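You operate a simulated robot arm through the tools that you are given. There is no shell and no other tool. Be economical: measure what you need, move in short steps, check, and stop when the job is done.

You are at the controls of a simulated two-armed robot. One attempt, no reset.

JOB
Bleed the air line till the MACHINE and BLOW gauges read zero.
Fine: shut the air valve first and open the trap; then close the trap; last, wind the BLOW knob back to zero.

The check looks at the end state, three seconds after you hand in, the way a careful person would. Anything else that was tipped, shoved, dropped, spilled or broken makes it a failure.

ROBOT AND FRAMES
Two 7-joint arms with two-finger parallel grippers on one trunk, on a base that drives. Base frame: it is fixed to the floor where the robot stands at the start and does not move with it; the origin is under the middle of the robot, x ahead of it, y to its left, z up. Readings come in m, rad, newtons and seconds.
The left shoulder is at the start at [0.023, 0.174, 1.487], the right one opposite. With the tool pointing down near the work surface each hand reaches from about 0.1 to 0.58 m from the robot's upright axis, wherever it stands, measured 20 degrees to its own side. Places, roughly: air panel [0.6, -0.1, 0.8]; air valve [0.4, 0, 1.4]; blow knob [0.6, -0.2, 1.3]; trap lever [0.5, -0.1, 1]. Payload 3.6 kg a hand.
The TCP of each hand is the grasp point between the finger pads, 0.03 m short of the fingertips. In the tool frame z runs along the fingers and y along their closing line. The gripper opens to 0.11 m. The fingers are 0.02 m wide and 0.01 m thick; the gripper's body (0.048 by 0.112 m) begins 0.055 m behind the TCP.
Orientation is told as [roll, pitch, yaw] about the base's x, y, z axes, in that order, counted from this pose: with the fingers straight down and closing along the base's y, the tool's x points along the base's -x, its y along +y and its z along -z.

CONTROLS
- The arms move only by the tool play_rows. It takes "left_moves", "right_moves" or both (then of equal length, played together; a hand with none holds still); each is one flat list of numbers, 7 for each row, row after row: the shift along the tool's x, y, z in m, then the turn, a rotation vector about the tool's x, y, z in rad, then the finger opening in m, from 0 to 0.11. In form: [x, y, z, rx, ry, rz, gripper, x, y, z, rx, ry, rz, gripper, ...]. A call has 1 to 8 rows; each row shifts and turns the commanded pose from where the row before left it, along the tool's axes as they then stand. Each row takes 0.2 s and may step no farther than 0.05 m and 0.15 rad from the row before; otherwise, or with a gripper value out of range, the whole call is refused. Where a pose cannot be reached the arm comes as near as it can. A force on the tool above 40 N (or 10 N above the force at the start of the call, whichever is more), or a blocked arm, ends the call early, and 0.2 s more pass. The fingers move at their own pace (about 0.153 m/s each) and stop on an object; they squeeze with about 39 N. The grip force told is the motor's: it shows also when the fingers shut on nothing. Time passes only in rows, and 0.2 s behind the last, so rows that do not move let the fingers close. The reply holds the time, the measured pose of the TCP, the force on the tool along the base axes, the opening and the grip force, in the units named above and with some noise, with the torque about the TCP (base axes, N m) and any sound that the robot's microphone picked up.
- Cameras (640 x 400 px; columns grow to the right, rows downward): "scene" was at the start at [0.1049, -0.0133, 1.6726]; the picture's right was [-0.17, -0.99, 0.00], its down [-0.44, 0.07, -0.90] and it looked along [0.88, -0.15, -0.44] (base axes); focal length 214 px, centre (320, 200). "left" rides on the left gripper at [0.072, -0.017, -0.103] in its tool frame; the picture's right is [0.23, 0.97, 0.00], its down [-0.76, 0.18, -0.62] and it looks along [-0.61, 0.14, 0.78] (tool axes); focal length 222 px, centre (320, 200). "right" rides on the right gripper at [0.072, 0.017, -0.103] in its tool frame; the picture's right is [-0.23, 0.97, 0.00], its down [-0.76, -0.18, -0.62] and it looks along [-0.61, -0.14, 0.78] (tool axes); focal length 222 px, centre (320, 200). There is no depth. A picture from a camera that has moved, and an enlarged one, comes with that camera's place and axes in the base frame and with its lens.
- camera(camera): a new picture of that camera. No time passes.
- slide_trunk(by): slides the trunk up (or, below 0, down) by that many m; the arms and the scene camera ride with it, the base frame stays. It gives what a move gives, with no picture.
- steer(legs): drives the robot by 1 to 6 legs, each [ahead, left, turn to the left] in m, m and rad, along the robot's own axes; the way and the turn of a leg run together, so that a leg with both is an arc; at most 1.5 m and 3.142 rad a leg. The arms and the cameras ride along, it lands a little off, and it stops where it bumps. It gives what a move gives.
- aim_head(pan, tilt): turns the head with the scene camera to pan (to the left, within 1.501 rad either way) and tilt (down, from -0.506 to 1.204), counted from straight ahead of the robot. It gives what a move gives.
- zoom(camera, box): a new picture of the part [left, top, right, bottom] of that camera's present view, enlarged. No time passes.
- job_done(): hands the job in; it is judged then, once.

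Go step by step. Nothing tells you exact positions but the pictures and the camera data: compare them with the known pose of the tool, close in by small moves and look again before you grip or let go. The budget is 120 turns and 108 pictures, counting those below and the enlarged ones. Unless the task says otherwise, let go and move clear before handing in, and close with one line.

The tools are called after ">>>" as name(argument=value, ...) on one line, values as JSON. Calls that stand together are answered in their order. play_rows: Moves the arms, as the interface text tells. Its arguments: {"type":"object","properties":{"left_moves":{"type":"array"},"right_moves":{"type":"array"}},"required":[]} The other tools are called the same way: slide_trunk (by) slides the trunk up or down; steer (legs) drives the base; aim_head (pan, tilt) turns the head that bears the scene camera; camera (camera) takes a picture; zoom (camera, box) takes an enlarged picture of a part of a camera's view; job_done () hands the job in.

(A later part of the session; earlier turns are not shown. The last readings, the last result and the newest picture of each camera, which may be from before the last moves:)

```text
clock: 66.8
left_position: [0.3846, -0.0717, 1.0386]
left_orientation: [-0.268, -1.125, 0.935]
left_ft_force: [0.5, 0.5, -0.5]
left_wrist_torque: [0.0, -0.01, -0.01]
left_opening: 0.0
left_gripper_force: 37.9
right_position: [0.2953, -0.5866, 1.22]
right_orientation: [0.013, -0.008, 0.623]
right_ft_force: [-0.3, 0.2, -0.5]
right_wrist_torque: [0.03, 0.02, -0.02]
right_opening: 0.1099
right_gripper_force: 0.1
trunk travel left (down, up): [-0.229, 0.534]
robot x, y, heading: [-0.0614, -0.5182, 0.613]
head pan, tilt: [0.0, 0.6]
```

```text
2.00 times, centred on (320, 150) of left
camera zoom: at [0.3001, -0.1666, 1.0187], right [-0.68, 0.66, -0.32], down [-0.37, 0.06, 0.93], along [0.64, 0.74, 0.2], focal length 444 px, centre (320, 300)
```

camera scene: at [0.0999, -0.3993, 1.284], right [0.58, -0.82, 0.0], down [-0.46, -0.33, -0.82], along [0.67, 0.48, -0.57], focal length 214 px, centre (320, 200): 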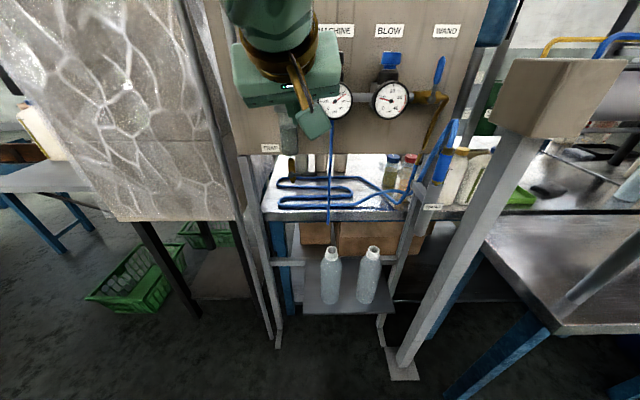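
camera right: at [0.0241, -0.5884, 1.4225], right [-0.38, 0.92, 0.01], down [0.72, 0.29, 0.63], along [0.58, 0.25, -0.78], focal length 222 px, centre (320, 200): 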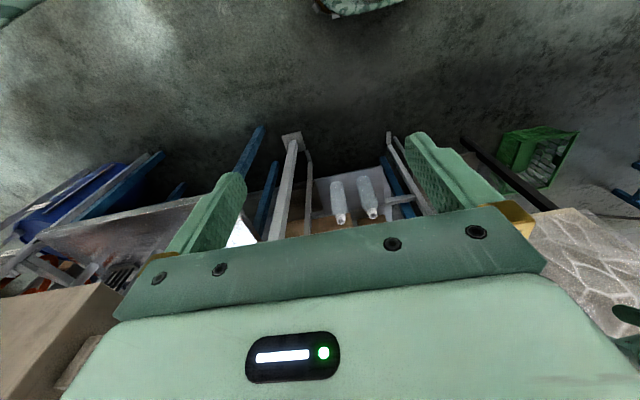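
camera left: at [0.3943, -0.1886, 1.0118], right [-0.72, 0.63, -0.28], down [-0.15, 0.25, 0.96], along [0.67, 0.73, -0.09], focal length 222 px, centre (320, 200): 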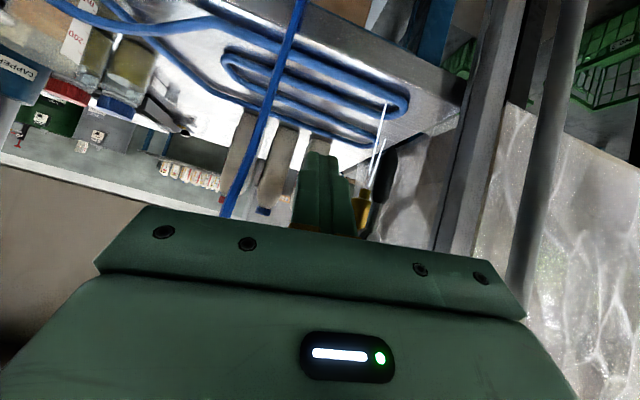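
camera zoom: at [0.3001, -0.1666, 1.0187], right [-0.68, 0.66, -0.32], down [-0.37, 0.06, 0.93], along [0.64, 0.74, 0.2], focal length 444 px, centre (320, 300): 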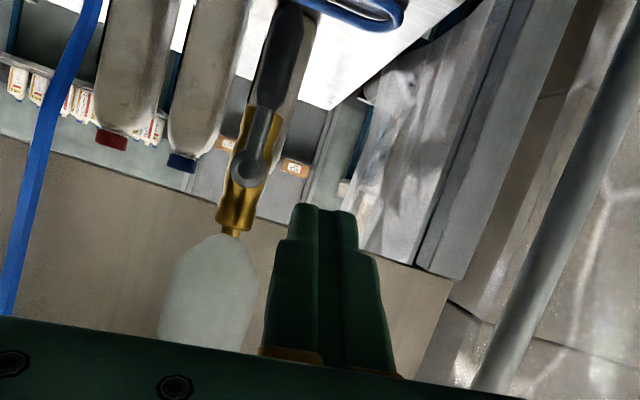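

Practically zero on both. I'll move in beside the lever on its left.

>>> play_rows(left_moves=[0.0125, 0, 0.01, 0, 0, 0, 0, 0.0125, 0, 0.01, 0, 0, 0, 0, 0, 0, 0.025, 0, 0, 0, 0, 0, 0, 0.029, 0, 0, 0, 0])

>>> zoom(camera="left", box=[200, 50, 440, 250])

>>> zoom(camera="scene", box=[230, 70, 420, 230])

```text
clock: 67.8
left_position: [0.4306, -0.0406, 0.9861]
left_orientation: [-0.266, -1.122, 0.934]
left_ft_force: [0.6, 0.6, 0.3]
left_wrist_torque: [0.0, 0.0, -0.02]
left_opening: 0.0001
left_gripper_force: 38.1
right_position: [0.2956, -0.5865, 1.2197]
right_orientation: [0.013, -0.01, 0.624]
right_ft_force: [-0.3, -0.7, 0.1]
right_wrist_torque: [0.0, -0.03, 0.0]
right_opening: 0.11
right_gripper_force: 0.1
trunk travel left (down, up): [-0.229, 0.534]
robot x, y, heading: [-0.0623, -0.5164, 0.614]
head pan, tilt: [0.0, 0.6]
```

```text
2.00 times, centred on (320, 150) of left
camera zoom: at [0.3478, -0.134, 0.9653], right [-0.68, 0.66, -0.32], down [-0.37, 0.06, 0.93], along [0.64, 0.74, 0.2], focal length 444 px, centre (320, 300)
```

zoom: 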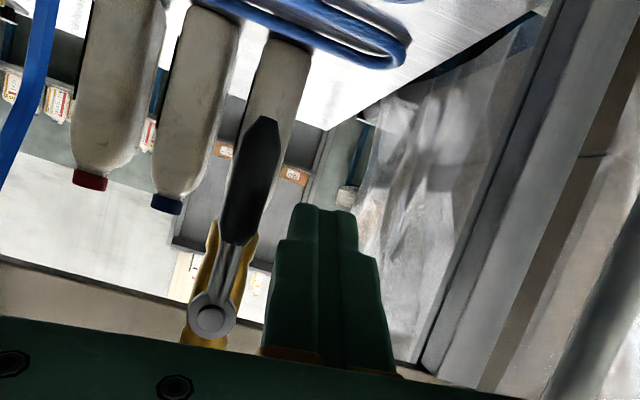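

```text
2.50 times, centred on (325, 150) of scene
camera zoom: at [0.1004, -0.3988, 1.2839], right [0.58, -0.82, 0.0], down [-0.46, -0.33, -0.82], along [0.67, 0.48, -0.57], focal length 536 px, centre (308, 325)
```

zoom: 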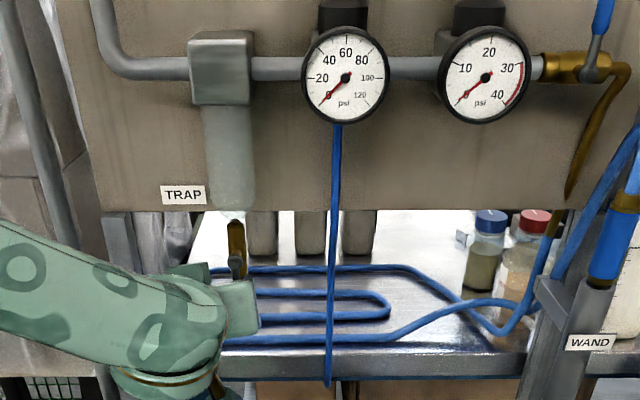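

The fist sits just left of the lever grip. I'll wait a little longer for a full zero before closing.

>>> play_rows(left_moves=[0, 0, 0.006, 0, 0, 0, 0, 0, 0, 0, 0, 0, 0, 0, 0, 0, 0, 0, 0, 0, 0, 0, 0, 0, 0, 0, 0, 0, 0, 0, 0, 0, 0, 0, 0, 0, 0, 0, 0, 0, 0, 0, 0, 0, 0, 0, 0, 0, 0, 0, 0, 0, 0, 0, 0, 0])

>>> play_rows(left_moves=[0, 0, 0, 0, 0, 0, 0, 0, 0, 0, 0, 0, 0, 0, 0, 0, 0, 0, 0, 0, 0, 0, 0, 0, 0, 0, 0, 0, 0, 0, 0, 0, 0, 0, 0, 0, 0, 0, 0, 0, 0, 0, 0, 0, 0, 0, 0, 0, 0, 0, 0, 0, 0, 0, 0, 0])

>>> play_rows(left_moves=[0, 0, 0, 0, 0, 0, 0, 0, 0, 0, 0, 0, 0, 0, 0, 0, 0, 0, 0, 0, 0, 0, 0, 0, 0, 0, 0, 0, 0, 0, 0, 0, 0, 0, 0, 0, 0, 0, 0, 0, 0, 0, 0, 0, 0, 0, 0, 0, 0, 0, 0, 0, 0, 0, 0, 0])

>>> zoom(camera="scene", box=[310, 70, 420, 130])

```text
clock: 69.6
left_position: [0.4357, -0.0387, 0.9837]
left_orientation: [-0.267, -1.124, 0.935]
left_ft_force: [-0.4, 0.1, 0.4]
left_wrist_torque: [-0.01, -0.01, -0.03]
left_opening: 0.0
left_gripper_force: 37.8
right_position: [0.2961, -0.586, 1.22]
right_orientation: [0.01, -0.01, 0.623]
right_ft_force: [-1.0, -0.1, 0.0]
right_wrist_torque: [0.0, 0.01, -0.01]
right_opening: 0.1102
right_gripper_force: 0.0
trunk travel left (down, up): [-0.229, 0.534]
robot x, y, heading: [-0.063, -0.5197, 0.617]
head pan, tilt: [0.0, 0.6]
```

```text
clock: 71.4
left_position: [0.4348, -0.0372, 0.9829]
left_orientation: [-0.267, -1.124, 0.936]
left_ft_force: [0.0, -0.2, -0.1]
left_wrist_torque: [0.0, -0.03, 0.01]
left_opening: 0.0
left_gripper_force: 38.0
right_position: [0.2957, -0.5869, 1.2209]
right_orientation: [0.013, -0.008, 0.624]
right_ft_force: [-0.6, -0.6, -0.1]
right_wrist_torque: [0.0, 0.0, 0.0]
right_opening: 0.1101
right_gripper_force: 0.0
trunk travel left (down, up): [-0.229, 0.534]
robot x, y, heading: [-0.0601, -0.5171, 0.616]
head pan, tilt: [0.0, 0.6]
```

```text
clock: 73.2
left_position: [0.4357, -0.0378, 0.9835]
left_orientation: [-0.268, -1.123, 0.935]
left_ft_force: [0.2, 0.1, -0.9]
left_wrist_torque: [0.02, -0.02, -0.03]
left_opening: 0.0
left_gripper_force: 38.2
right_position: [0.2957, -0.5872, 1.22]
right_orientation: [0.014, -0.008, 0.623]
right_ft_force: [-0.6, -0.4, 0.8]
right_wrist_torque: [-0.01, 0.02, 0.04]
right_opening: 0.1102
right_gripper_force: 0.2
trunk travel left (down, up): [-0.229, 0.534]
robot x, y, heading: [-0.0629, -0.5159, 0.613]
head pan, tilt: [0.0, 0.6]
```

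```text
5.82 times, centred on (365, 100) of scene
camera zoom: at [0.0999, -0.3992, 1.284], right [0.58, -0.82, 0.0], down [-0.46, -0.33, -0.82], along [0.67, 0.48, -0.57], focal length 1248 px, centre (58, 782)
```

zoom: 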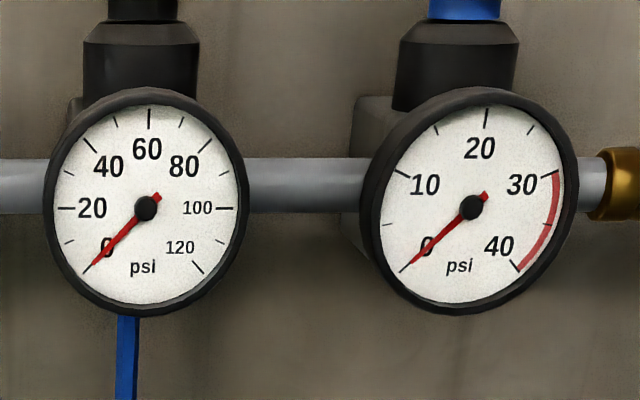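

Both gauges read zero. Now I'll push the lever right and up to close the trap, first half.

>>> play_rows(left_moves=[0, -0.012, 0, 0, 0, 0, 0, 0.003, -0.013, 0.001, 0, 0, 0, 0, 0.003, -0.014, 0.001, 0, 0, 0, 0, -0.004, -0.012, -0.002, 0, 0, 0, 0])

>>> zoom(camera="left", box=[200, 50, 440, 250])

```text
clock: 74.2
left_position: [0.4673, -0.0782, 0.9869]
left_orientation: [-0.266, -1.121, 0.934]
left_ft_force: [-2.6, -0.8, -0.6]
left_wrist_torque: [0.0, 0.03, 0.02]
left_opening: 0.0001
left_gripper_force: 37.8
right_position: [0.2955, -0.5866, 1.2195]
right_orientation: [0.011, -0.009, 0.624]
right_ft_force: [-0.1, 0.0, 0.6]
right_wrist_torque: [-0.02, -0.02, 0.02]
right_opening: 0.1099
right_gripper_force: 0.0
trunk travel left (down, up): [-0.229, 0.534]
robot x, y, heading: [-0.0637, -0.5138, 0.611]
head pan, tilt: [0.0, 0.6]
```

```text
2.00 times, centred on (320, 150) of left
camera zoom: at [0.3836, -0.1714, 0.9665], right [-0.68, 0.67, -0.32], down [-0.37, 0.06, 0.93], along [0.64, 0.74, 0.2], focal length 444 px, centre (320, 300)
```

zoom: 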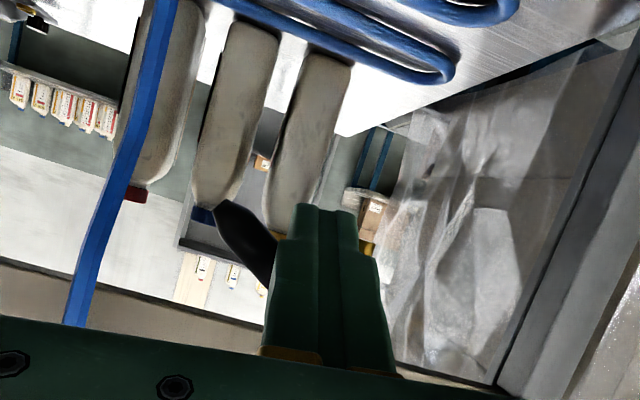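

The lever is following, now roughly halfway. Finishing the arc upward.

>>> play_rows(left_moves=[-0.004, -0.01, -0.002, 0, 0, 0, 0, -0.008, -0.008, -0.004, 0, 0, 0, 0, -0.008, -0.006, -0.004, 0, 0, 0, 0, -0.006, -0.002, -0.003, 0, 0, 0, 0])

>>> zoom(camera="left", box=[200, 50, 440, 250])

>>> zoom(camera="scene", box=[230, 70, 420, 230])

```text
clock: 75.3
left_position: [0.478, -0.0955, 1.0103]
left_orientation: [-0.245, -1.108, 0.919]
left_ft_force: [-2.0, 0.5, -10.9]
left_wrist_torque: [-0.14, 0.23, 0.09]
left_opening: 0.0002
left_gripper_force: 37.5
right_position: [0.2955, -0.5863, 1.2206]
right_orientation: [0.013, -0.009, 0.625]
right_ft_force: [-0.8, -0.5, -0.1]
right_wrist_torque: [-0.02, -0.02, -0.01]
right_opening: 0.1101
right_gripper_force: 0.1
trunk travel left (down, up): [-0.229, 0.534]
robot x, y, heading: [-0.065, -0.5152, 0.617]
head pan, tilt: [0.0, 0.6]
stopped in row 4 (left hand): the force on the tool passed its limit at 42 N (the readings are from after the stop); the commanded pose is now the measured one
```

```text
2.00 times, centred on (320, 150) of left
camera zoom: at [0.394, -0.1899, 0.9925], right [-0.69, 0.66, -0.31], down [-0.35, 0.07, 0.93], along [0.64, 0.75, 0.19], focal length 444 px, centre (320, 300)
```

zoom: 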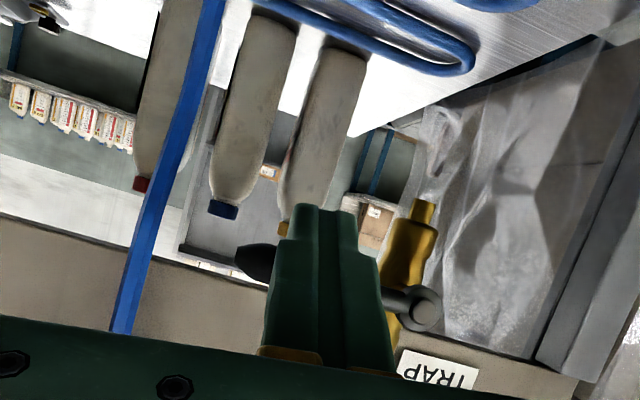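

```text
2.50 times, centred on (325, 150) of scene
camera zoom: at [0.1, -0.3995, 1.2842], right [0.58, -0.82, 0.0], down [-0.46, -0.33, -0.82], along [0.67, 0.48, -0.57], focal length 536 px, centre (308, 325)
```

zoom: 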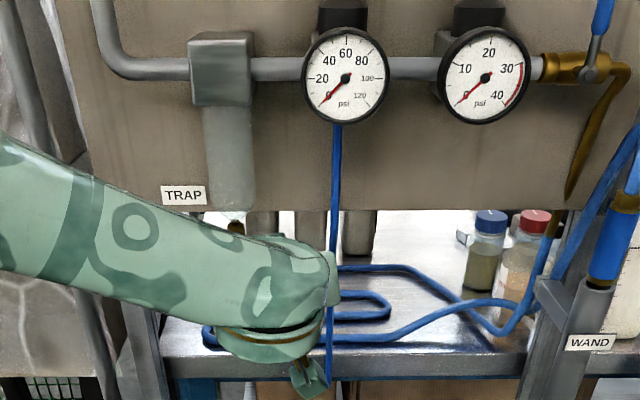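

It reached its stop, with the lever perpendicular to the drain. I'll back the fist away down and out, and verify.

>>> play_rows(left_moves=[0.008, 0, 0, 0, 0, 0, 0, 0.004, 0, -0.03, 0, 0, 0, 0, 0, 0, -0.045, 0, 0, 0, 0, 0, 0, -0.045, 0, 0, 0, 0, -0.03, 0.03, -0.02, 0, 0, 0, 0.0, -0.03, 0.03, -0.02, 0, 0, 0, 0.0])

>>> camera(camera="scene")

>>> zoom(camera="scene", box=[230, 70, 420, 230])

```text
clock: 76.7
left_position: [0.3359, -0.1193, 1.119]
left_orientation: [-0.251, -1.11, 0.924]
left_ft_force: [-0.7, 0.4, -0.1]
left_wrist_torque: [-0.01, 0.0, -0.02]
left_opening: 0.0
left_gripper_force: 37.6
right_position: [0.2943, -0.586, 1.2202]
right_orientation: [0.009, -0.01, 0.626]
right_ft_force: [0.0, 1.3, 0.0]
right_wrist_torque: [0.01, -0.03, 0.04]
right_opening: 0.11
right_gripper_force: 0.0
trunk travel left (down, up): [-0.229, 0.534]
robot x, y, heading: [-0.0683, -0.5144, 0.618]
head pan, tilt: [0.0, 0.6]
```

```text
34 pictures are left
camera scene: at [0.0985, -0.3992, 1.2842], right [0.58, -0.82, 0.0], down [-0.46, -0.33, -0.83], along [0.67, 0.48, -0.56], focal length 214 px, centre (320, 200)
```

scene: 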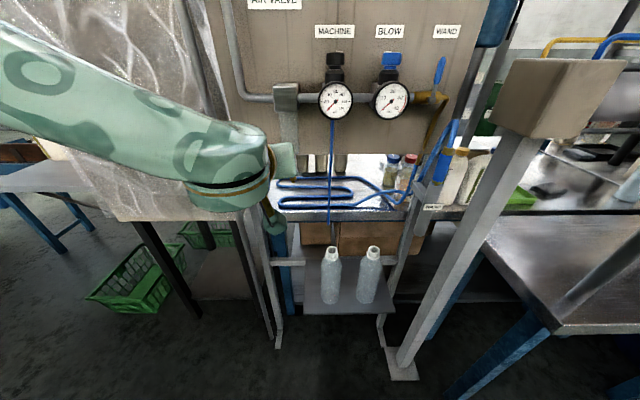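

```text
2.50 times, centred on (325, 150) of scene
camera zoom: at [0.0985, -0.3992, 1.2842], right [0.58, -0.82, 0.0], down [-0.46, -0.33, -0.83], along [0.67, 0.48, -0.56], focal length 536 px, centre (308, 325)
```

zoom: 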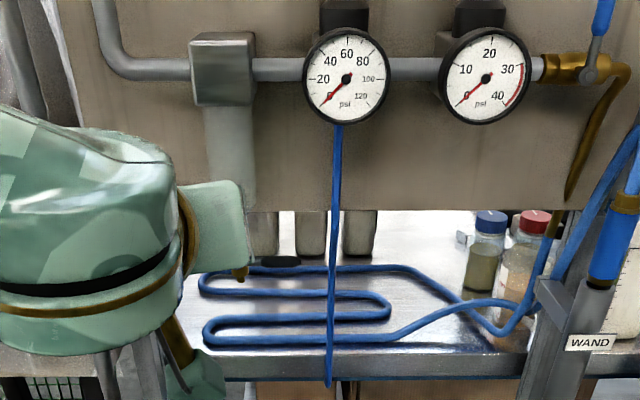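

The trap is closed and both gauges hold zero. Next is the BLOW knob with the right hand: I'll raise the trunk and tuck the left arm back.

>>> play_rows(left_moves=[0, 0.02, -0.03, 0, 0.1, 0, 0, 0, 0.02, -0.03, 0, 0.1, 0, 0, -0.01, 0.02, -0.03, 0, 0.1, 0, 0, 0.015, 0.02, -0.03, 0, 0.1, 0, 0, 0.02, 0.02, -0.025, 0, 0.1, 0, 0, 0.03, 0.02, -0.02, 0, 0.1, 0, 0, 0.03, 0.01, 0, 0, 0.1, 0, 0])

>>> slide_trunk(by=0.22)

>>> camera(camera="scene")

>>> zoom(camera="scene", box=[310, 110, 430, 220])

```text
clock: 78.3
left_position: [0.0992, -0.1414, 1.1561]
left_orientation: [-0.121, -0.418, 0.746]
left_ft_force: [-1.0, 0.0, 0.9]
left_wrist_torque: [0.02, -0.02, 0.01]
left_opening: 0.0
left_gripper_force: 37.4
right_position: [0.295, -0.5848, 1.2193]
right_orientation: [0.008, -0.009, 0.625]
right_ft_force: [0.4, 0.0, 0.4]
right_wrist_torque: [0.05, 0.0, -0.01]
right_opening: 0.1098
right_gripper_force: 0.1
trunk travel left (down, up): [-0.229, 0.534]
robot x, y, heading: [-0.0639, -0.5145, 0.616]
head pan, tilt: [0.0, 0.6]
```

```text
clock: 80.6
left_position: [0.099, -0.142, 1.3772]
left_orientation: [-0.12, -0.419, 0.746]
left_ft_force: [0.1, -0.4, 0.4]
left_wrist_torque: [-0.01, 0.03, -0.02]
left_opening: 0.0
left_gripper_force: 37.8
right_position: [0.2948, -0.5865, 1.439]
right_orientation: [0.015, -0.011, 0.621]
right_ft_force: [-0.8, -0.7, 0.0]
right_wrist_torque: [-0.01, 0.01, 0.02]
right_opening: 0.1104
right_gripper_force: 0.0
trunk travel left (down, up): [-0.449, 0.314]
robot x, y, heading: [-0.0671, -0.5192, 0.617]
head pan, tilt: [0.0, 0.6]
```

```text
32 pictures are left
camera scene: at [0.0347, -0.4449, 1.5078], right [0.58, -0.82, 0.0], down [-0.46, -0.33, -0.82], along [0.67, 0.48, -0.57], focal length 214 px, centre (320, 200)
```

scene: 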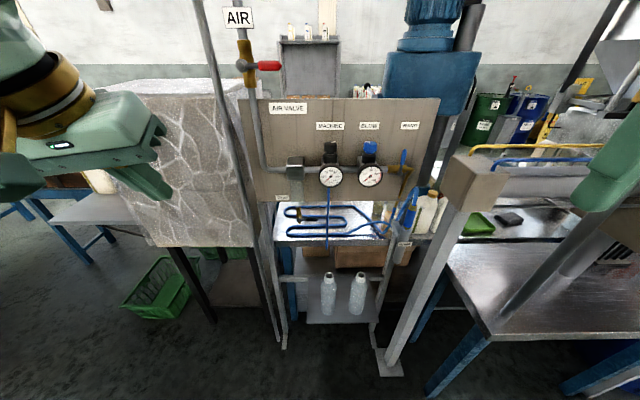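

```text
3.64 times, centred on (370, 165) of scene
camera zoom: at [0.0347, -0.4449, 1.5078], right [0.58, -0.82, 0.0], down [-0.46, -0.33, -0.82], along [0.67, 0.48, -0.57], focal length 780 px, centre (138, 327)
```

zoom: 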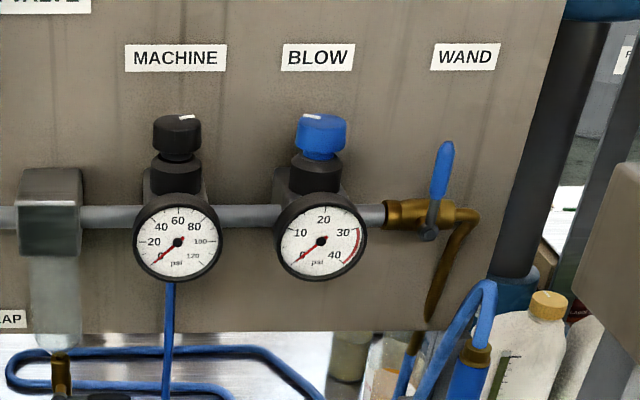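

The BLOW knob sits at U≈0.531, F≈0.386, top z≈1.284, with the panel face only about 5 cm behind it. I'll drive closer so the right hand, pointing down, can reach it.

>>> steer(legs=[[0.165, 0, 0]])

>>> play_rows(right_moves=[-0.035, 0.02, 0, 0, 0, 0, 0.11, -0.035, 0.02, 0, 0, 0, 0, 0.11, -0.035, 0.02, 0, 0, 0, 0, 0.1, -0.035, 0.02, 0, 0, 0, 0, 0.09, -0.035, 0.02, 0, 0, 0, 0, 0.08, -0.035, 0.017, 0, 0, 0, 0, 0.075])

>>> camera(camera="scene")

>>> camera(camera="right")

```text
clock: 82.1
left_position: [0.2348, -0.045, 1.3764]
left_orientation: [-0.12, -0.42, 0.749]
left_ft_force: [-0.7, -0.2, 0.5]
left_wrist_torque: [-0.02, 0.0, 0.03]
left_opening: 0.0
left_gripper_force: 37.9
right_position: [0.4312, -0.4891, 1.4387]
right_orientation: [0.014, -0.009, 0.623]
right_ft_force: [-0.2, 0.7, -0.1]
right_wrist_torque: [-0.02, 0.0, 0.02]
right_opening: 0.1097
right_gripper_force: 0.0
trunk travel left (down, up): [-0.449, 0.314]
robot x, y, heading: [0.0713, -0.419, 0.619]
head pan, tilt: [0.0, 0.6]
```

```text
clock: 83.5
left_position: [0.235, -0.0446, 1.376]
left_orientation: [-0.12, -0.418, 0.748]
left_ft_force: [-0.2, -0.4, 0.2]
left_wrist_torque: [-0.03, -0.02, 0.02]
left_opening: 0.0
left_gripper_force: 37.2
right_position: [0.4977, -0.3399, 1.4427]
right_orientation: [0.013, -0.01, 0.622]
right_ft_force: [-0.3, 0.9, 0.3]
right_wrist_torque: [0.02, -0.01, 0.01]
right_opening: 0.0752
right_gripper_force: 0.0
right hand out of reach, approached as far as the arm can: row 5, 6
trunk travel left (down, up): [-0.449, 0.314]
robot x, y, heading: [0.0687, -0.4217, 0.617]
head pan, tilt: [0.0, 0.6]
```

```text
30 pictures are left
camera scene: at [0.1705, -0.3483, 1.5078], right [0.58, -0.82, 0.0], down [-0.46, -0.33, -0.82], along [0.67, 0.48, -0.57], focal length 214 px, centre (320, 200)
```

scene: 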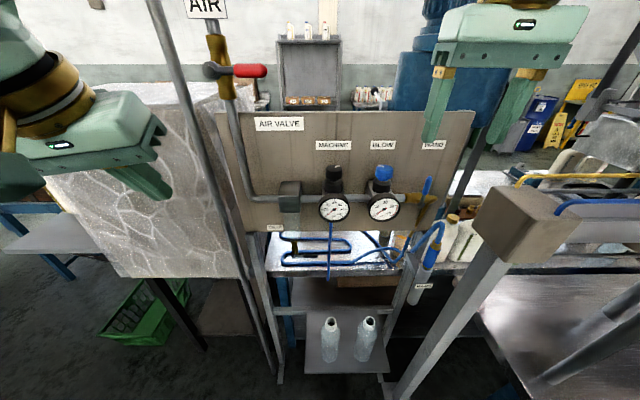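

```text
29 pictures are left
camera right: at [0.43, -0.3717, 1.5444], right [-0.38, 0.92, 0.02], down [0.72, 0.29, 0.63], along [0.58, 0.25, -0.78], focal length 222 px, centre (320, 200)
```

right: 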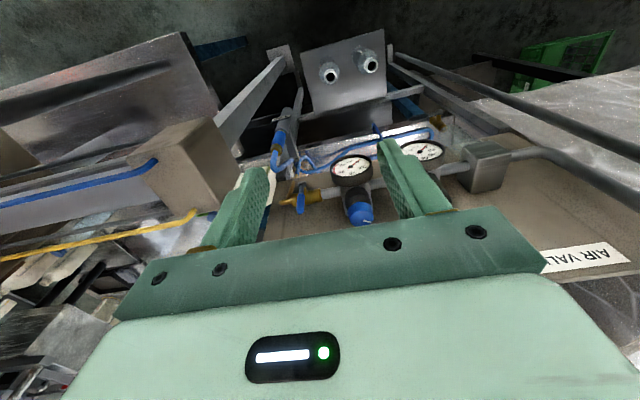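

The arm reaches further when the shoulder is higher than the hand, so I'll raise the trunk 0.2 m, then bring the right hand forward and down.

>>> slide_trunk(by=0.2)

>>> play_rows(right_moves=[0, 0, 0.045, 0, 0, 0, 0.075, 0, 0, 0.045, 0, 0, 0, 0.075, 0, 0, 0.045, 0, 0, 0, 0.075, 0, 0, 0.045, 0, 0, 0, 0.075, -0.04, 0.01, 0.02, 0, 0, 0, 0.075, -0.04, 0.01, 0, 0, 0, 0, 0.075, -0.04, 0.01, 0, 0, 0, 0, 0.075])

>>> camera(camera="right")

```text
clock: 85.7
left_position: [0.2347, -0.0454, 1.5762]
left_orientation: [-0.121, -0.421, 0.749]
left_ft_force: [0.2, -0.2, 0.3]
left_wrist_torque: [0.01, 0.0, -0.03]
left_opening: 0.0
left_gripper_force: 37.7
right_position: [0.484, -0.3532, 1.6569]
right_orientation: [0.017, -0.052, 0.618]
right_ft_force: [0.7, -0.2, -0.1]
right_wrist_torque: [-0.01, 0.0, -0.02]
right_opening: 0.0749
right_gripper_force: 0.0
trunk travel left (down, up): [-0.649, 0.114]
robot x, y, heading: [0.0704, -0.419, 0.613]
head pan, tilt: [0.0, 0.6]
```

```text
clock: 87.2
left_position: [0.2358, -0.0448, 1.5755]
left_orientation: [-0.123, -0.418, 0.749]
left_ft_force: [0.4, 0.1, 0.3]
left_wrist_torque: [-0.04, 0.0, 0.01]
left_opening: 0.0
left_gripper_force: 37.7
right_position: [0.5726, -0.2498, 1.4618]
right_orientation: [0.017, -0.052, 0.617]
right_ft_force: [-0.7, 0.2, -0.3]
right_wrist_torque: [-0.01, -0.01, 0.0]
right_opening: 0.0751
right_gripper_force: 0.0
trunk travel left (down, up): [-0.649, 0.114]
robot x, y, heading: [0.0735, -0.4224, 0.624]
head pan, tilt: [0.0, 0.6]
```

```text
28 pictures are left
camera right: at [0.5004, -0.2825, 1.5608], right [-0.38, 0.92, 0.03], down [0.7, 0.27, 0.66], along [0.6, 0.27, -0.75], focal length 222 px, centre (320, 200)
```

right: 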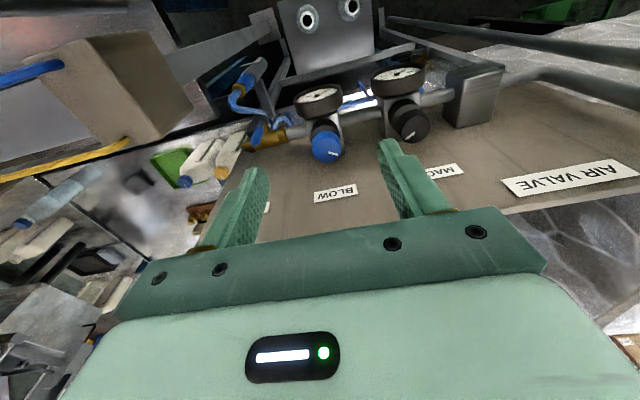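

The hand camera confirms the knob at U≈0.535, F≈0.387. I'll centre over it and descend partway.

>>> play_rows(right_moves=[-0.029, 0.001, 0, 0, 0, 0, 0.075, -0.029, 0.001, 0, 0, 0, 0, 0.075, 0, 0, 0.04, 0, 0, 0, 0.075, 0, 0, 0.04, 0, 0, 0, 0.075, 0, 0, 0.035, 0, 0, 0, 0.075])

>>> camera(camera="right")

>>> zoom(camera="scene", box=[310, 80, 450, 200])

```text
clock: 88.5
left_position: [0.2348, -0.0459, 1.576]
left_orientation: [-0.12, -0.418, 0.749]
left_ft_force: [0.7, 0.1, -0.3]
left_wrist_torque: [-0.01, -0.01, -0.03]
left_opening: 0.0
left_gripper_force: 37.7
right_position: [0.6059, -0.2218, 1.3501]
right_orientation: [0.015, -0.052, 0.617]
right_ft_force: [0.1, -0.2, 0.3]
right_wrist_torque: [-0.03, 0.01, 0.02]
right_opening: 0.0749
right_gripper_force: 0.1
right hand out of reach, approached as far as the arm can: row 2
trunk travel left (down, up): [-0.649, 0.114]
robot x, y, heading: [0.0718, -0.4227, 0.619]
head pan, tilt: [0.0, 0.6]
```

```text
27 pictures are left
camera right: at [0.5346, -0.2545, 1.4502], right [-0.38, 0.92, 0.03], down [0.7, 0.27, 0.66], along [0.6, 0.27, -0.75], focal length 222 px, centre (320, 200)
```

right: 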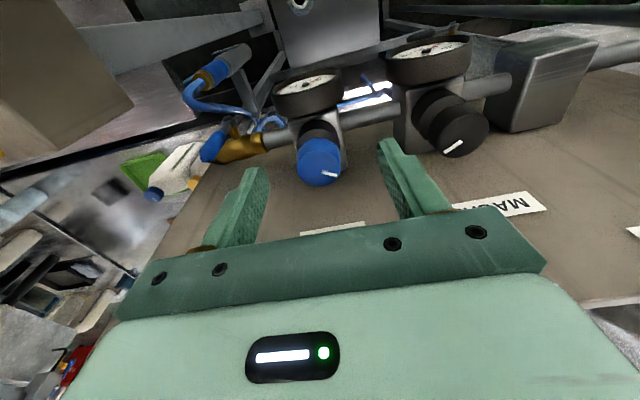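

```text
3.33 times, centred on (380, 140) of scene
camera zoom: at [0.1536, -0.3599, 1.7087], right [0.58, -0.82, 0.0], down [-0.46, -0.33, -0.82], along [0.67, 0.48, -0.57], focal length 715 px, centre (120, 400)
```

zoom: 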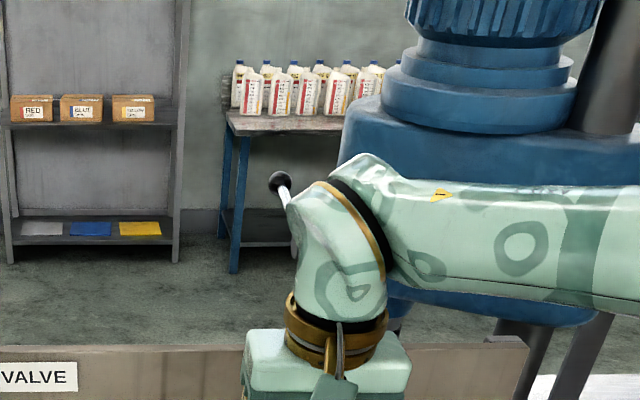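

Aligned laterally. About 2 cm more forward and 7 cm down.

>>> play_rows(right_moves=[-0.01, -0.0015, 0.02, 0, 0, 0, 0.07, -0.01, -0.001, 0.02, 0, 0, 0, 0.07, 0, 0, 0.03, 0, 0, 0, 0.07, 0, 0, 0, 0, 0, 0, 0.07])

>>> camera(camera="right")

```text
clock: 89.5
left_position: [0.2346, -0.0448, 1.577]
left_orientation: [-0.121, -0.422, 0.749]
left_ft_force: [0.8, -0.3, 0.2]
left_wrist_torque: [0.01, 0.02, 0.01]
left_opening: 0.0
left_gripper_force: 38.1
right_position: [0.625, -0.2083, 1.281]
right_orientation: [0.016, -0.053, 0.618]
right_ft_force: [-0.1, -0.1, -0.4]
right_wrist_torque: [-0.01, 0.02, -0.03]
right_opening: 0.0699
right_gripper_force: 0.1
trunk travel left (down, up): [-0.649, 0.114]
robot x, y, heading: [0.0702, -0.4199, 0.616]
head pan, tilt: [0.0, 0.6]
```

```text
25 pictures are left
camera right: at [0.5544, -0.2419, 1.3804], right [-0.38, 0.92, 0.03], down [0.7, 0.27, 0.66], along [0.6, 0.27, -0.75], focal length 222 px, centre (320, 200)
```

right: 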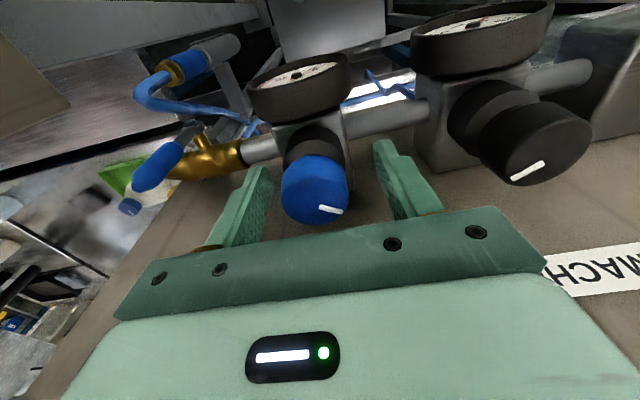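

The knob is centred between the fingers. I'll pre-turn clockwise with the fingers open, then close on the knob.

>>> play_rows(right_moves=[0, -0.001, 0, 0, 0, 0.14, 0.07, 0, 0, 0, 0, 0, 0.14, 0.07, 0, 0, 0, 0, 0, 0.12, 0.07, 0, 0, 0.002, 0, 0, 0, 0.05, 0, 0, 0, 0, 0, 0, 0.03, 0, 0, 0, 0, 0, 0, 0.03])

>>> camera(camera="right")

```text
clock: 90.8
left_position: [0.2347, -0.0464, 1.5776]
left_orientation: [-0.121, -0.422, 0.745]
left_ft_force: [0.5, 0.1, -0.1]
left_wrist_torque: [-0.04, 0.03, 0.0]
left_opening: 0.0003
left_gripper_force: 37.6
right_position: [0.6265, -0.2117, 1.2791]
right_orientation: [0.034, -0.043, 0.218]
right_ft_force: [1.4, -5.2, 3.0]
right_wrist_torque: [-0.8, -0.24, -0.15]
right_opening: 0.0442
right_gripper_force: 13.8
trunk travel left (down, up): [-0.649, 0.114]
robot x, y, heading: [0.0697, -0.4242, 0.617]
head pan, tilt: [0.0, 0.6]
```

```text
24 pictures are left
camera right: at [0.5494, -0.2154, 1.38], right [0.01, 1.0, 0.04], down [0.76, -0.04, 0.65], along [0.65, 0.03, -0.76], focal length 222 px, centre (320, 200)
```

right: 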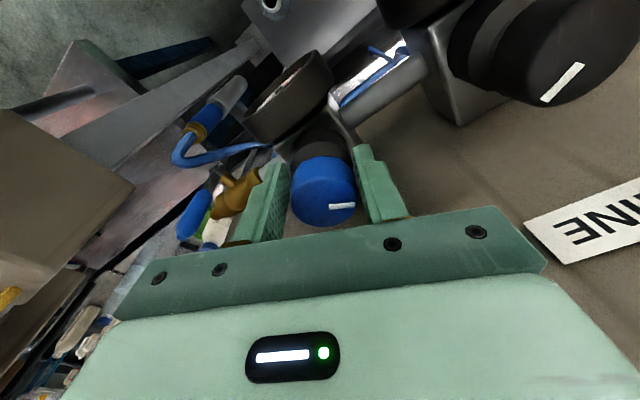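

Gripped (knob 44 mm). Now turn it counter-clockwise, watching torque and the white mark.

>>> play_rows(right_moves=[0, 0, 0, 0, 0, 0, 0.015, 0, 0, 0, 0, 0, -0.13, 0.015, 0, 0, 0, 0, 0, -0.13, 0.015, 0, 0, 0, 0, 0, -0.13, 0.015, 0, 0, 0, 0, 0, -0.13, 0.015, 0, 0, 0, 0, 0, -0.13, 0.015, 0, 0, 0, 0, 0, -0.13, 0.015])

>>> camera(camera="right")

```text
clock: 92.5
left_position: [0.2323, -0.0535, 1.5799]
left_orientation: [-0.12, -0.426, 0.746]
left_ft_force: [0.4, -0.2, -0.5]
left_wrist_torque: [-0.01, -0.03, 0.0]
left_opening: 0.0001
left_gripper_force: 37.5
right_position: [0.6237, -0.2191, 1.2811]
right_orientation: [0.009, -0.055, 0.734]
right_ft_force: [-12.3, -36.1, 1.6]
right_wrist_torque: [-1.46, -0.06, -0.24]
right_opening: 0.041
right_gripper_force: 44.8
right hand out of reach, approached as far as the arm can: row 6, 7
trunk travel left (down, up): [-0.649, 0.114]
robot x, y, heading: [0.0705, -0.4232, 0.614]
head pan, tilt: [0.0, 0.6]
```

```text
23 pictures are left
camera right: at [0.5558, -0.2595, 1.38], right [-0.49, 0.87, 0.02], down [0.66, 0.35, 0.66], along [0.57, 0.34, -0.75], focal length 222 px, centre (320, 200)
```

right: 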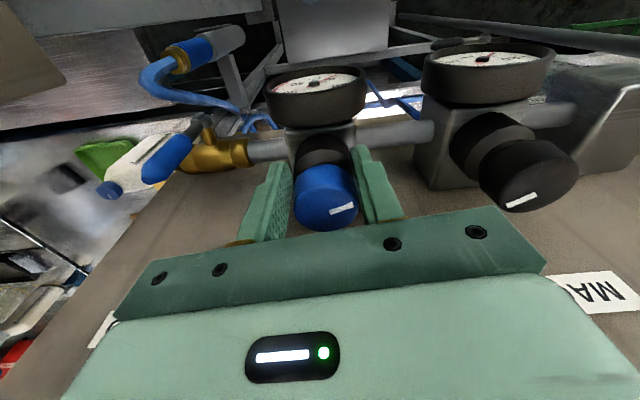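

The knob turned about 0.4 rad, but the arm ran into its reach limit with some side load. I'll release and back up to relieve it.

>>> play_rows(right_moves=[0, 0, 0, 0, 0, 0, 0.05, 0, 0, 0, 0, 0, 0, 0.07, 0, 0, 0, 0, 0, 0.1, 0.07])

>>> camera(camera="right")

```text
clock: 93.2
left_position: [0.2362, -0.0448, 1.5771]
left_orientation: [-0.12, -0.419, 0.747]
left_ft_force: [-0.2, 0.7, 0.3]
left_wrist_torque: [0.0, 0.0, 0.0]
left_opening: 0.0
left_gripper_force: 37.8
right_position: [0.6252, -0.2091, 1.2787]
right_orientation: [0.015, -0.052, 0.639]
right_ft_force: [0.1, 0.2, -0.6]
right_wrist_torque: [0.0, 0.04, -0.01]
right_opening: 0.0697
right_gripper_force: 0.1
trunk travel left (down, up): [-0.649, 0.114]
robot x, y, heading: [0.0674, -0.4222, 0.617]
head pan, tilt: [0.0, 0.6]
```

```text
22 pictures are left
camera right: at [0.5556, -0.2436, 1.3785], right [-0.4, 0.92, 0.03], down [0.7, 0.28, 0.66], along [0.6, 0.28, -0.75], focal length 222 px, centre (320, 200)
```

right: 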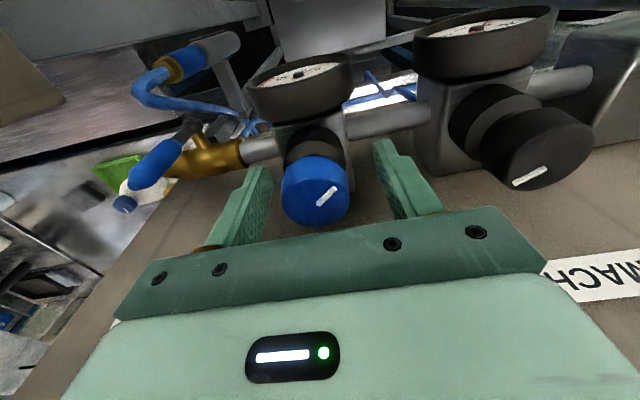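

The mark clearly rotated counter-clockwise. I'll lift off, drive 4 cm closer for better reach, and come back down on the knob.

>>> play_rows(right_moves=[0, 0, -0.04, 0, 0, 0, 0.07, 0.02, 0, -0.04, 0, 0, 0, 0.07, 0.02, 0, 0, 0, 0, 0, 0.07])

>>> steer(legs=[[0.045, 0, 0]])

>>> camera(camera="right")

```text
clock: 94.0
left_position: [0.2341, -0.0452, 1.5765]
left_orientation: [-0.121, -0.421, 0.748]
left_ft_force: [0.2, 0.0, 0.6]
left_wrist_torque: [0.0, 0.0, -0.03]
left_opening: 0.0
left_gripper_force: 36.7
right_position: [0.5914, -0.2381, 1.3564]
right_orientation: [0.014, -0.052, 0.638]
right_ft_force: [0.3, -0.7, -0.1]
right_wrist_torque: [0.02, 0.0, 0.03]
right_opening: 0.07
right_gripper_force: 0.0
trunk travel left (down, up): [-0.649, 0.114]
robot x, y, heading: [0.071, -0.4214, 0.613]
head pan, tilt: [0.0, 0.6]
```

```text
clock: 95.0
left_position: [0.2601, -0.0265, 1.5798]
left_orientation: [-0.123, -0.43, 0.75]
left_ft_force: [-0.2, -0.7, 0.2]
left_wrist_torque: [0.02, -0.03, 0.0]
left_opening: 0.0
left_gripper_force: 37.6
right_position: [0.6192, -0.2177, 1.3624]
right_orientation: [0.015, -0.059, 0.639]
right_ft_force: [0.0, -1.0, 0.6]
right_wrist_torque: [0.03, -0.07, -0.01]
right_opening: 0.07
right_gripper_force: 0.0
trunk travel left (down, up): [-0.649, 0.114]
robot x, y, heading: [0.1075, -0.3943, 0.619]
head pan, tilt: [0.0, 0.6]
```

```text
21 pictures are left
camera right: at [0.5468, -0.2527, 1.4602], right [-0.4, 0.92, 0.03], down [0.69, 0.28, 0.67], along [0.6, 0.29, -0.75], focal length 222 px, centre (320, 200)
```

right: 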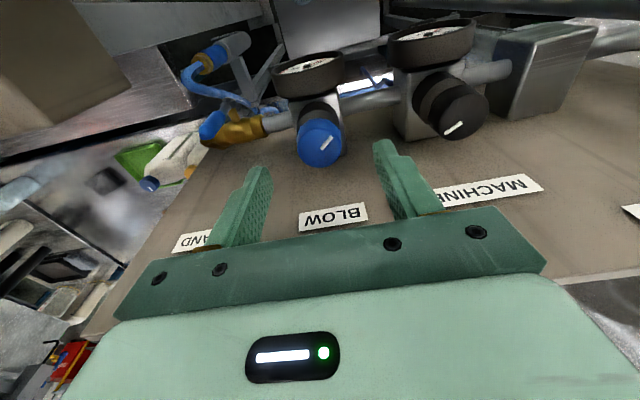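

The hands rose slightly and tipped back as I drove, so the base may be touching something low. I'll back off and take a look down.

>>> steer(legs=[[-0.035, 0, 0]])

>>> aim_head(pan=0.0, tilt=1.15)

>>> camera(camera="scene")

```text
clock: 95.8
left_position: [0.2546, -0.0319, 1.5739]
left_orientation: [-0.121, -0.411, 0.748]
left_ft_force: [1.2, 0.3, 0.3]
left_wrist_torque: [-0.04, 0.08, 0.0]
left_opening: 0.0
left_gripper_force: 37.8
right_position: [0.6089, -0.2263, 1.352]
right_orientation: [0.017, -0.043, 0.639]
right_ft_force: [1.1, -0.1, -0.6]
right_wrist_torque: [-0.07, 0.09, -0.01]
right_opening: 0.0702
right_gripper_force: 0.0
trunk travel left (down, up): [-0.649, 0.114]
robot x, y, heading: [0.0806, -0.4112, 0.621]
head pan, tilt: [0.0, 0.6]
```

```text
clock: 96.8
left_position: [0.2427, -0.0404, 1.5764]
left_orientation: [-0.123, -0.421, 0.748]
left_ft_force: [-1.1, -0.1, -0.4]
left_wrist_torque: [0.0, -0.01, -0.03]
left_opening: 0.0001
left_gripper_force: 37.2
right_position: [0.5982, -0.233, 1.3572]
right_orientation: [0.017, -0.053, 0.638]
right_ft_force: [-0.5, -0.4, 0.0]
right_wrist_torque: [0.02, -0.05, 0.0]
right_opening: 0.07
right_gripper_force: 0.0
trunk travel left (down, up): [-0.649, 0.114]
robot x, y, heading: [0.081, -0.4146, 0.62]
head pan, tilt: [0.0, 1.15]
```

```text
20 pictures are left
camera scene: at [0.137, -0.3721, 1.6671], right [0.58, -0.82, 0.0], down [-0.74, -0.53, -0.41], along [0.33, 0.24, -0.91], focal length 214 px, centre (320, 200)
```

scene: 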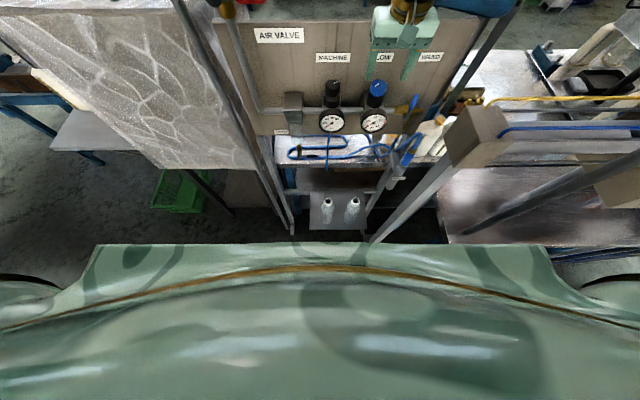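

That was only body sway from braking; it settled, and there's clearance to the shelf (it reached the full distance freely). I'll drive back in 3 cm, let it settle, then lower onto the knob.

>>> steer(legs=[[0.03, 0, 0]])

>>> play_rows(right_moves=[0, 0, 0, 0, 0, 0, 0.07, 0, 0, 0, 0, 0, 0, 0.07, 0, 0, 0, 0, 0, 0, 0.07])

>>> camera(camera="right")

```text
clock: 97.6
left_position: [0.2625, -0.0267, 1.5782]
left_orientation: [-0.122, -0.424, 0.749]
left_ft_force: [-0.1, -1.1, -0.4]
left_wrist_torque: [0.07, -0.01, 0.01]
left_opening: 0.0
left_gripper_force: 37.6
right_position: [0.6188, -0.2172, 1.36]
right_orientation: [0.015, -0.057, 0.638]
right_ft_force: [-0.5, -0.8, 0.3]
right_wrist_torque: [0.08, -0.06, 0.0]
right_opening: 0.0699
right_gripper_force: 0.1
trunk travel left (down, up): [-0.649, 0.114]
robot x, y, heading: [0.1044, -0.397, 0.618]
head pan, tilt: [0.0, 1.15]
```

```text
clock: 98.4
left_position: [0.2693, -0.0213, 1.5757]
left_orientation: [-0.119, -0.42, 0.748]
left_ft_force: [0.5, 0.2, -1.0]
left_wrist_torque: [-0.05, 0.01, 0.04]
left_opening: 0.0002
left_gripper_force: 38.3
right_position: [0.626, -0.2137, 1.3568]
right_orientation: [0.016, -0.053, 0.64]
right_ft_force: [-0.2, -0.3, 0.4]
right_wrist_torque: [0.0, 0.0, 0.03]
right_opening: 0.0701
right_gripper_force: 0.0
trunk travel left (down, up): [-0.649, 0.114]
robot x, y, heading: [0.103, -0.3983, 0.62]
head pan, tilt: [0.0, 1.15]
```

```text
19 pictures are left
camera right: at [0.5546, -0.2476, 1.4553], right [-0.4, 0.92, 0.03], down [0.7, 0.28, 0.66], along [0.6, 0.28, -0.75], focal length 222 px, centre (320, 200)
```

right: 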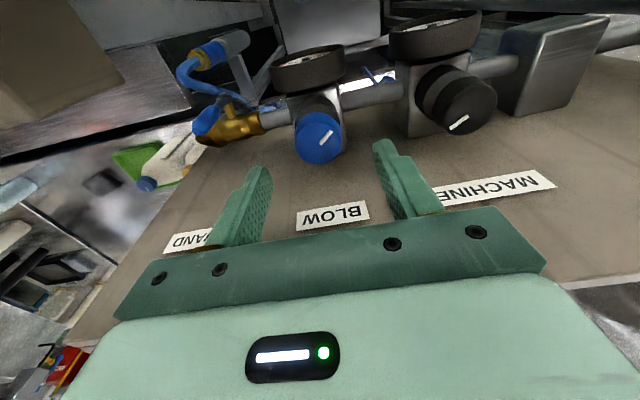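

Now pre-turn clockwise above the knob, descend, and grip.

>>> play_rows(right_moves=[0.002, 0.002, 0.02, 0, 0, 0, 0.07, 0, 0, 0.03, 0, 0, 0, 0.07, 0, 0, 0.027, 0, 0, 0, 0.07, 0, 0, 0, 0, 0, 0.15, 0.07, 0, 0, 0, 0, 0, 0.15, 0.07, 0, 0, 0, 0, 0, 0.13, 0.05, 0, 0, 0, 0, 0, 0, 0.03, 0, 0, 0, 0, 0, 0, 0.02])

>>> play_rows(right_moves=[0, 0, 0, 0, 0, -0.14, 0.02, 0, 0, 0, 0, 0, -0.14, 0.02, 0, 0, 0, 0, 0, -0.14, 0.02, 0, 0, 0, 0, 0, -0.14, 0.02, 0, 0, 0, 0, 0, -0.14, 0.02, 0, 0, 0, 0, 0, -0.14, 0.02])

>>> camera(camera="right")

```text
clock: 100.2
left_position: [0.2685, -0.0228, 1.5764]
left_orientation: [-0.122, -0.42, 0.749]
left_ft_force: [0.2, 0.1, 0.0]
left_wrist_torque: [0.02, 0.0, 0.0]
left_opening: 0.0
left_gripper_force: 37.1
right_position: [0.625, -0.2117, 1.2788]
right_orientation: [0.036, -0.041, 0.208]
right_ft_force: [2.6, -3.0, -0.1]
right_wrist_torque: [-0.89, -0.56, -0.13]
right_opening: 0.0436
right_gripper_force: 23.8
trunk travel left (down, up): [-0.649, 0.114]
robot x, y, heading: [0.1059, -0.3955, 0.621]
head pan, tilt: [0.0, 1.15]
```

```text
clock: 101.3
left_position: [0.2646, -0.0284, 1.5784]
left_orientation: [-0.121, -0.423, 0.744]
left_ft_force: [-0.2, 0.2, -0.7]
left_wrist_torque: [-0.02, -0.02, -0.02]
left_opening: 0.0
left_gripper_force: 37.7
right_position: [0.6214, -0.2222, 1.281]
right_orientation: [0.001, -0.044, 0.817]
right_ft_force: [-6.1, -26.5, 15.6]
right_wrist_torque: [-0.6, 0.84, -0.2]
right_opening: 0.0384
right_gripper_force: 45.2
trunk travel left (down, up): [-0.649, 0.114]
robot x, y, heading: [0.1062, -0.3996, 0.614]
head pan, tilt: [0.0, 1.15]
stopped in row 5 (right hand): the force on the tool passed its limit at 42 N (the readings are from after the stop); the commanded pose is now the measured one
```

```text
18 pictures are left
camera right: at [0.5571, -0.267, 1.3808], right [-0.55, 0.83, 0.01], down [0.63, 0.41, 0.66], along [0.54, 0.37, -0.75], focal length 222 px, centre (320, 200)
```

right: 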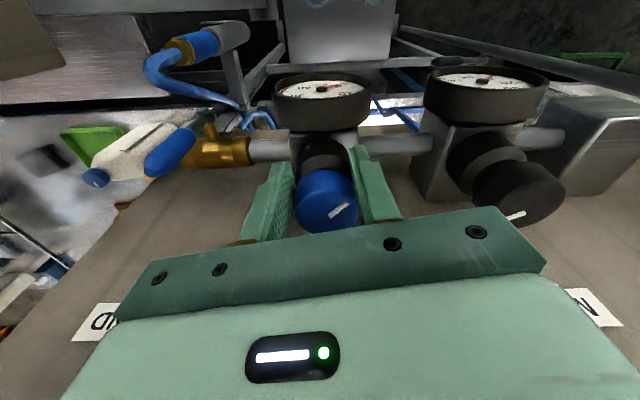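

The mark now stays put while the gripper slipped round it, so the knob is at its zero stop. In total it has turned about 68°, matching 10 psi on a 270° dial. I'll open wide, lift clear and check the mark.

>>> play_rows(right_moves=[0, 0, 0, 0, 0, 0, 0.06, 0, 0, 0, 0, 0, 0, 0.08, 0, 0, 0, 0, 0, 0, 0.08, 0, 0, -0.03, 0, 0, 0, 0.08, 0, 0, -0.04, 0, 0, 0, 0.08])

>>> zoom(camera="right", box=[240, 60, 520, 220])

```text
clock: 102.5
left_position: [0.2675, -0.024, 1.5774]
left_orientation: [-0.122, -0.421, 0.749]
left_ft_force: [-0.4, 0.6, 0.1]
left_wrist_torque: [0.05, 0.02, 0.01]
left_opening: 0.0002
left_gripper_force: 37.7
right_position: [0.6197, -0.2184, 1.3505]
right_orientation: [0.002, -0.047, 0.826]
right_ft_force: [-0.5, 0.4, -0.6]
right_wrist_torque: [-0.02, 0.02, -0.04]
right_opening: 0.0801
right_gripper_force: 0.0
trunk travel left (down, up): [-0.649, 0.114]
robot x, y, heading: [0.1024, -0.3946, 0.612]
head pan, tilt: [0.0, 1.15]
```

```text
2.29 times, centred on (380, 140) of right
camera zoom: at [0.556, -0.2636, 1.4497], right [-0.56, 0.83, 0.01], down [0.63, 0.42, 0.66], along [0.54, 0.38, -0.75], focal length 508 px, centre (183, 337)
```

zoom: 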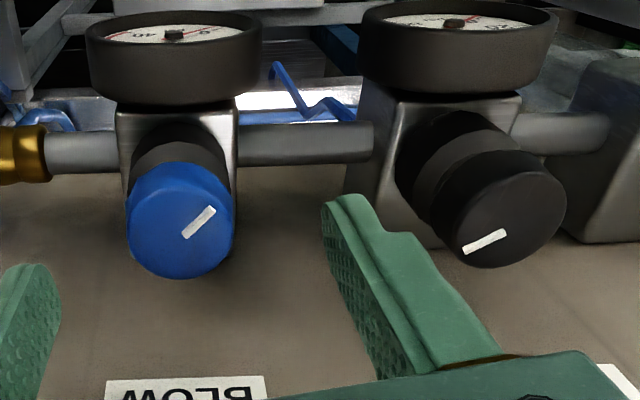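

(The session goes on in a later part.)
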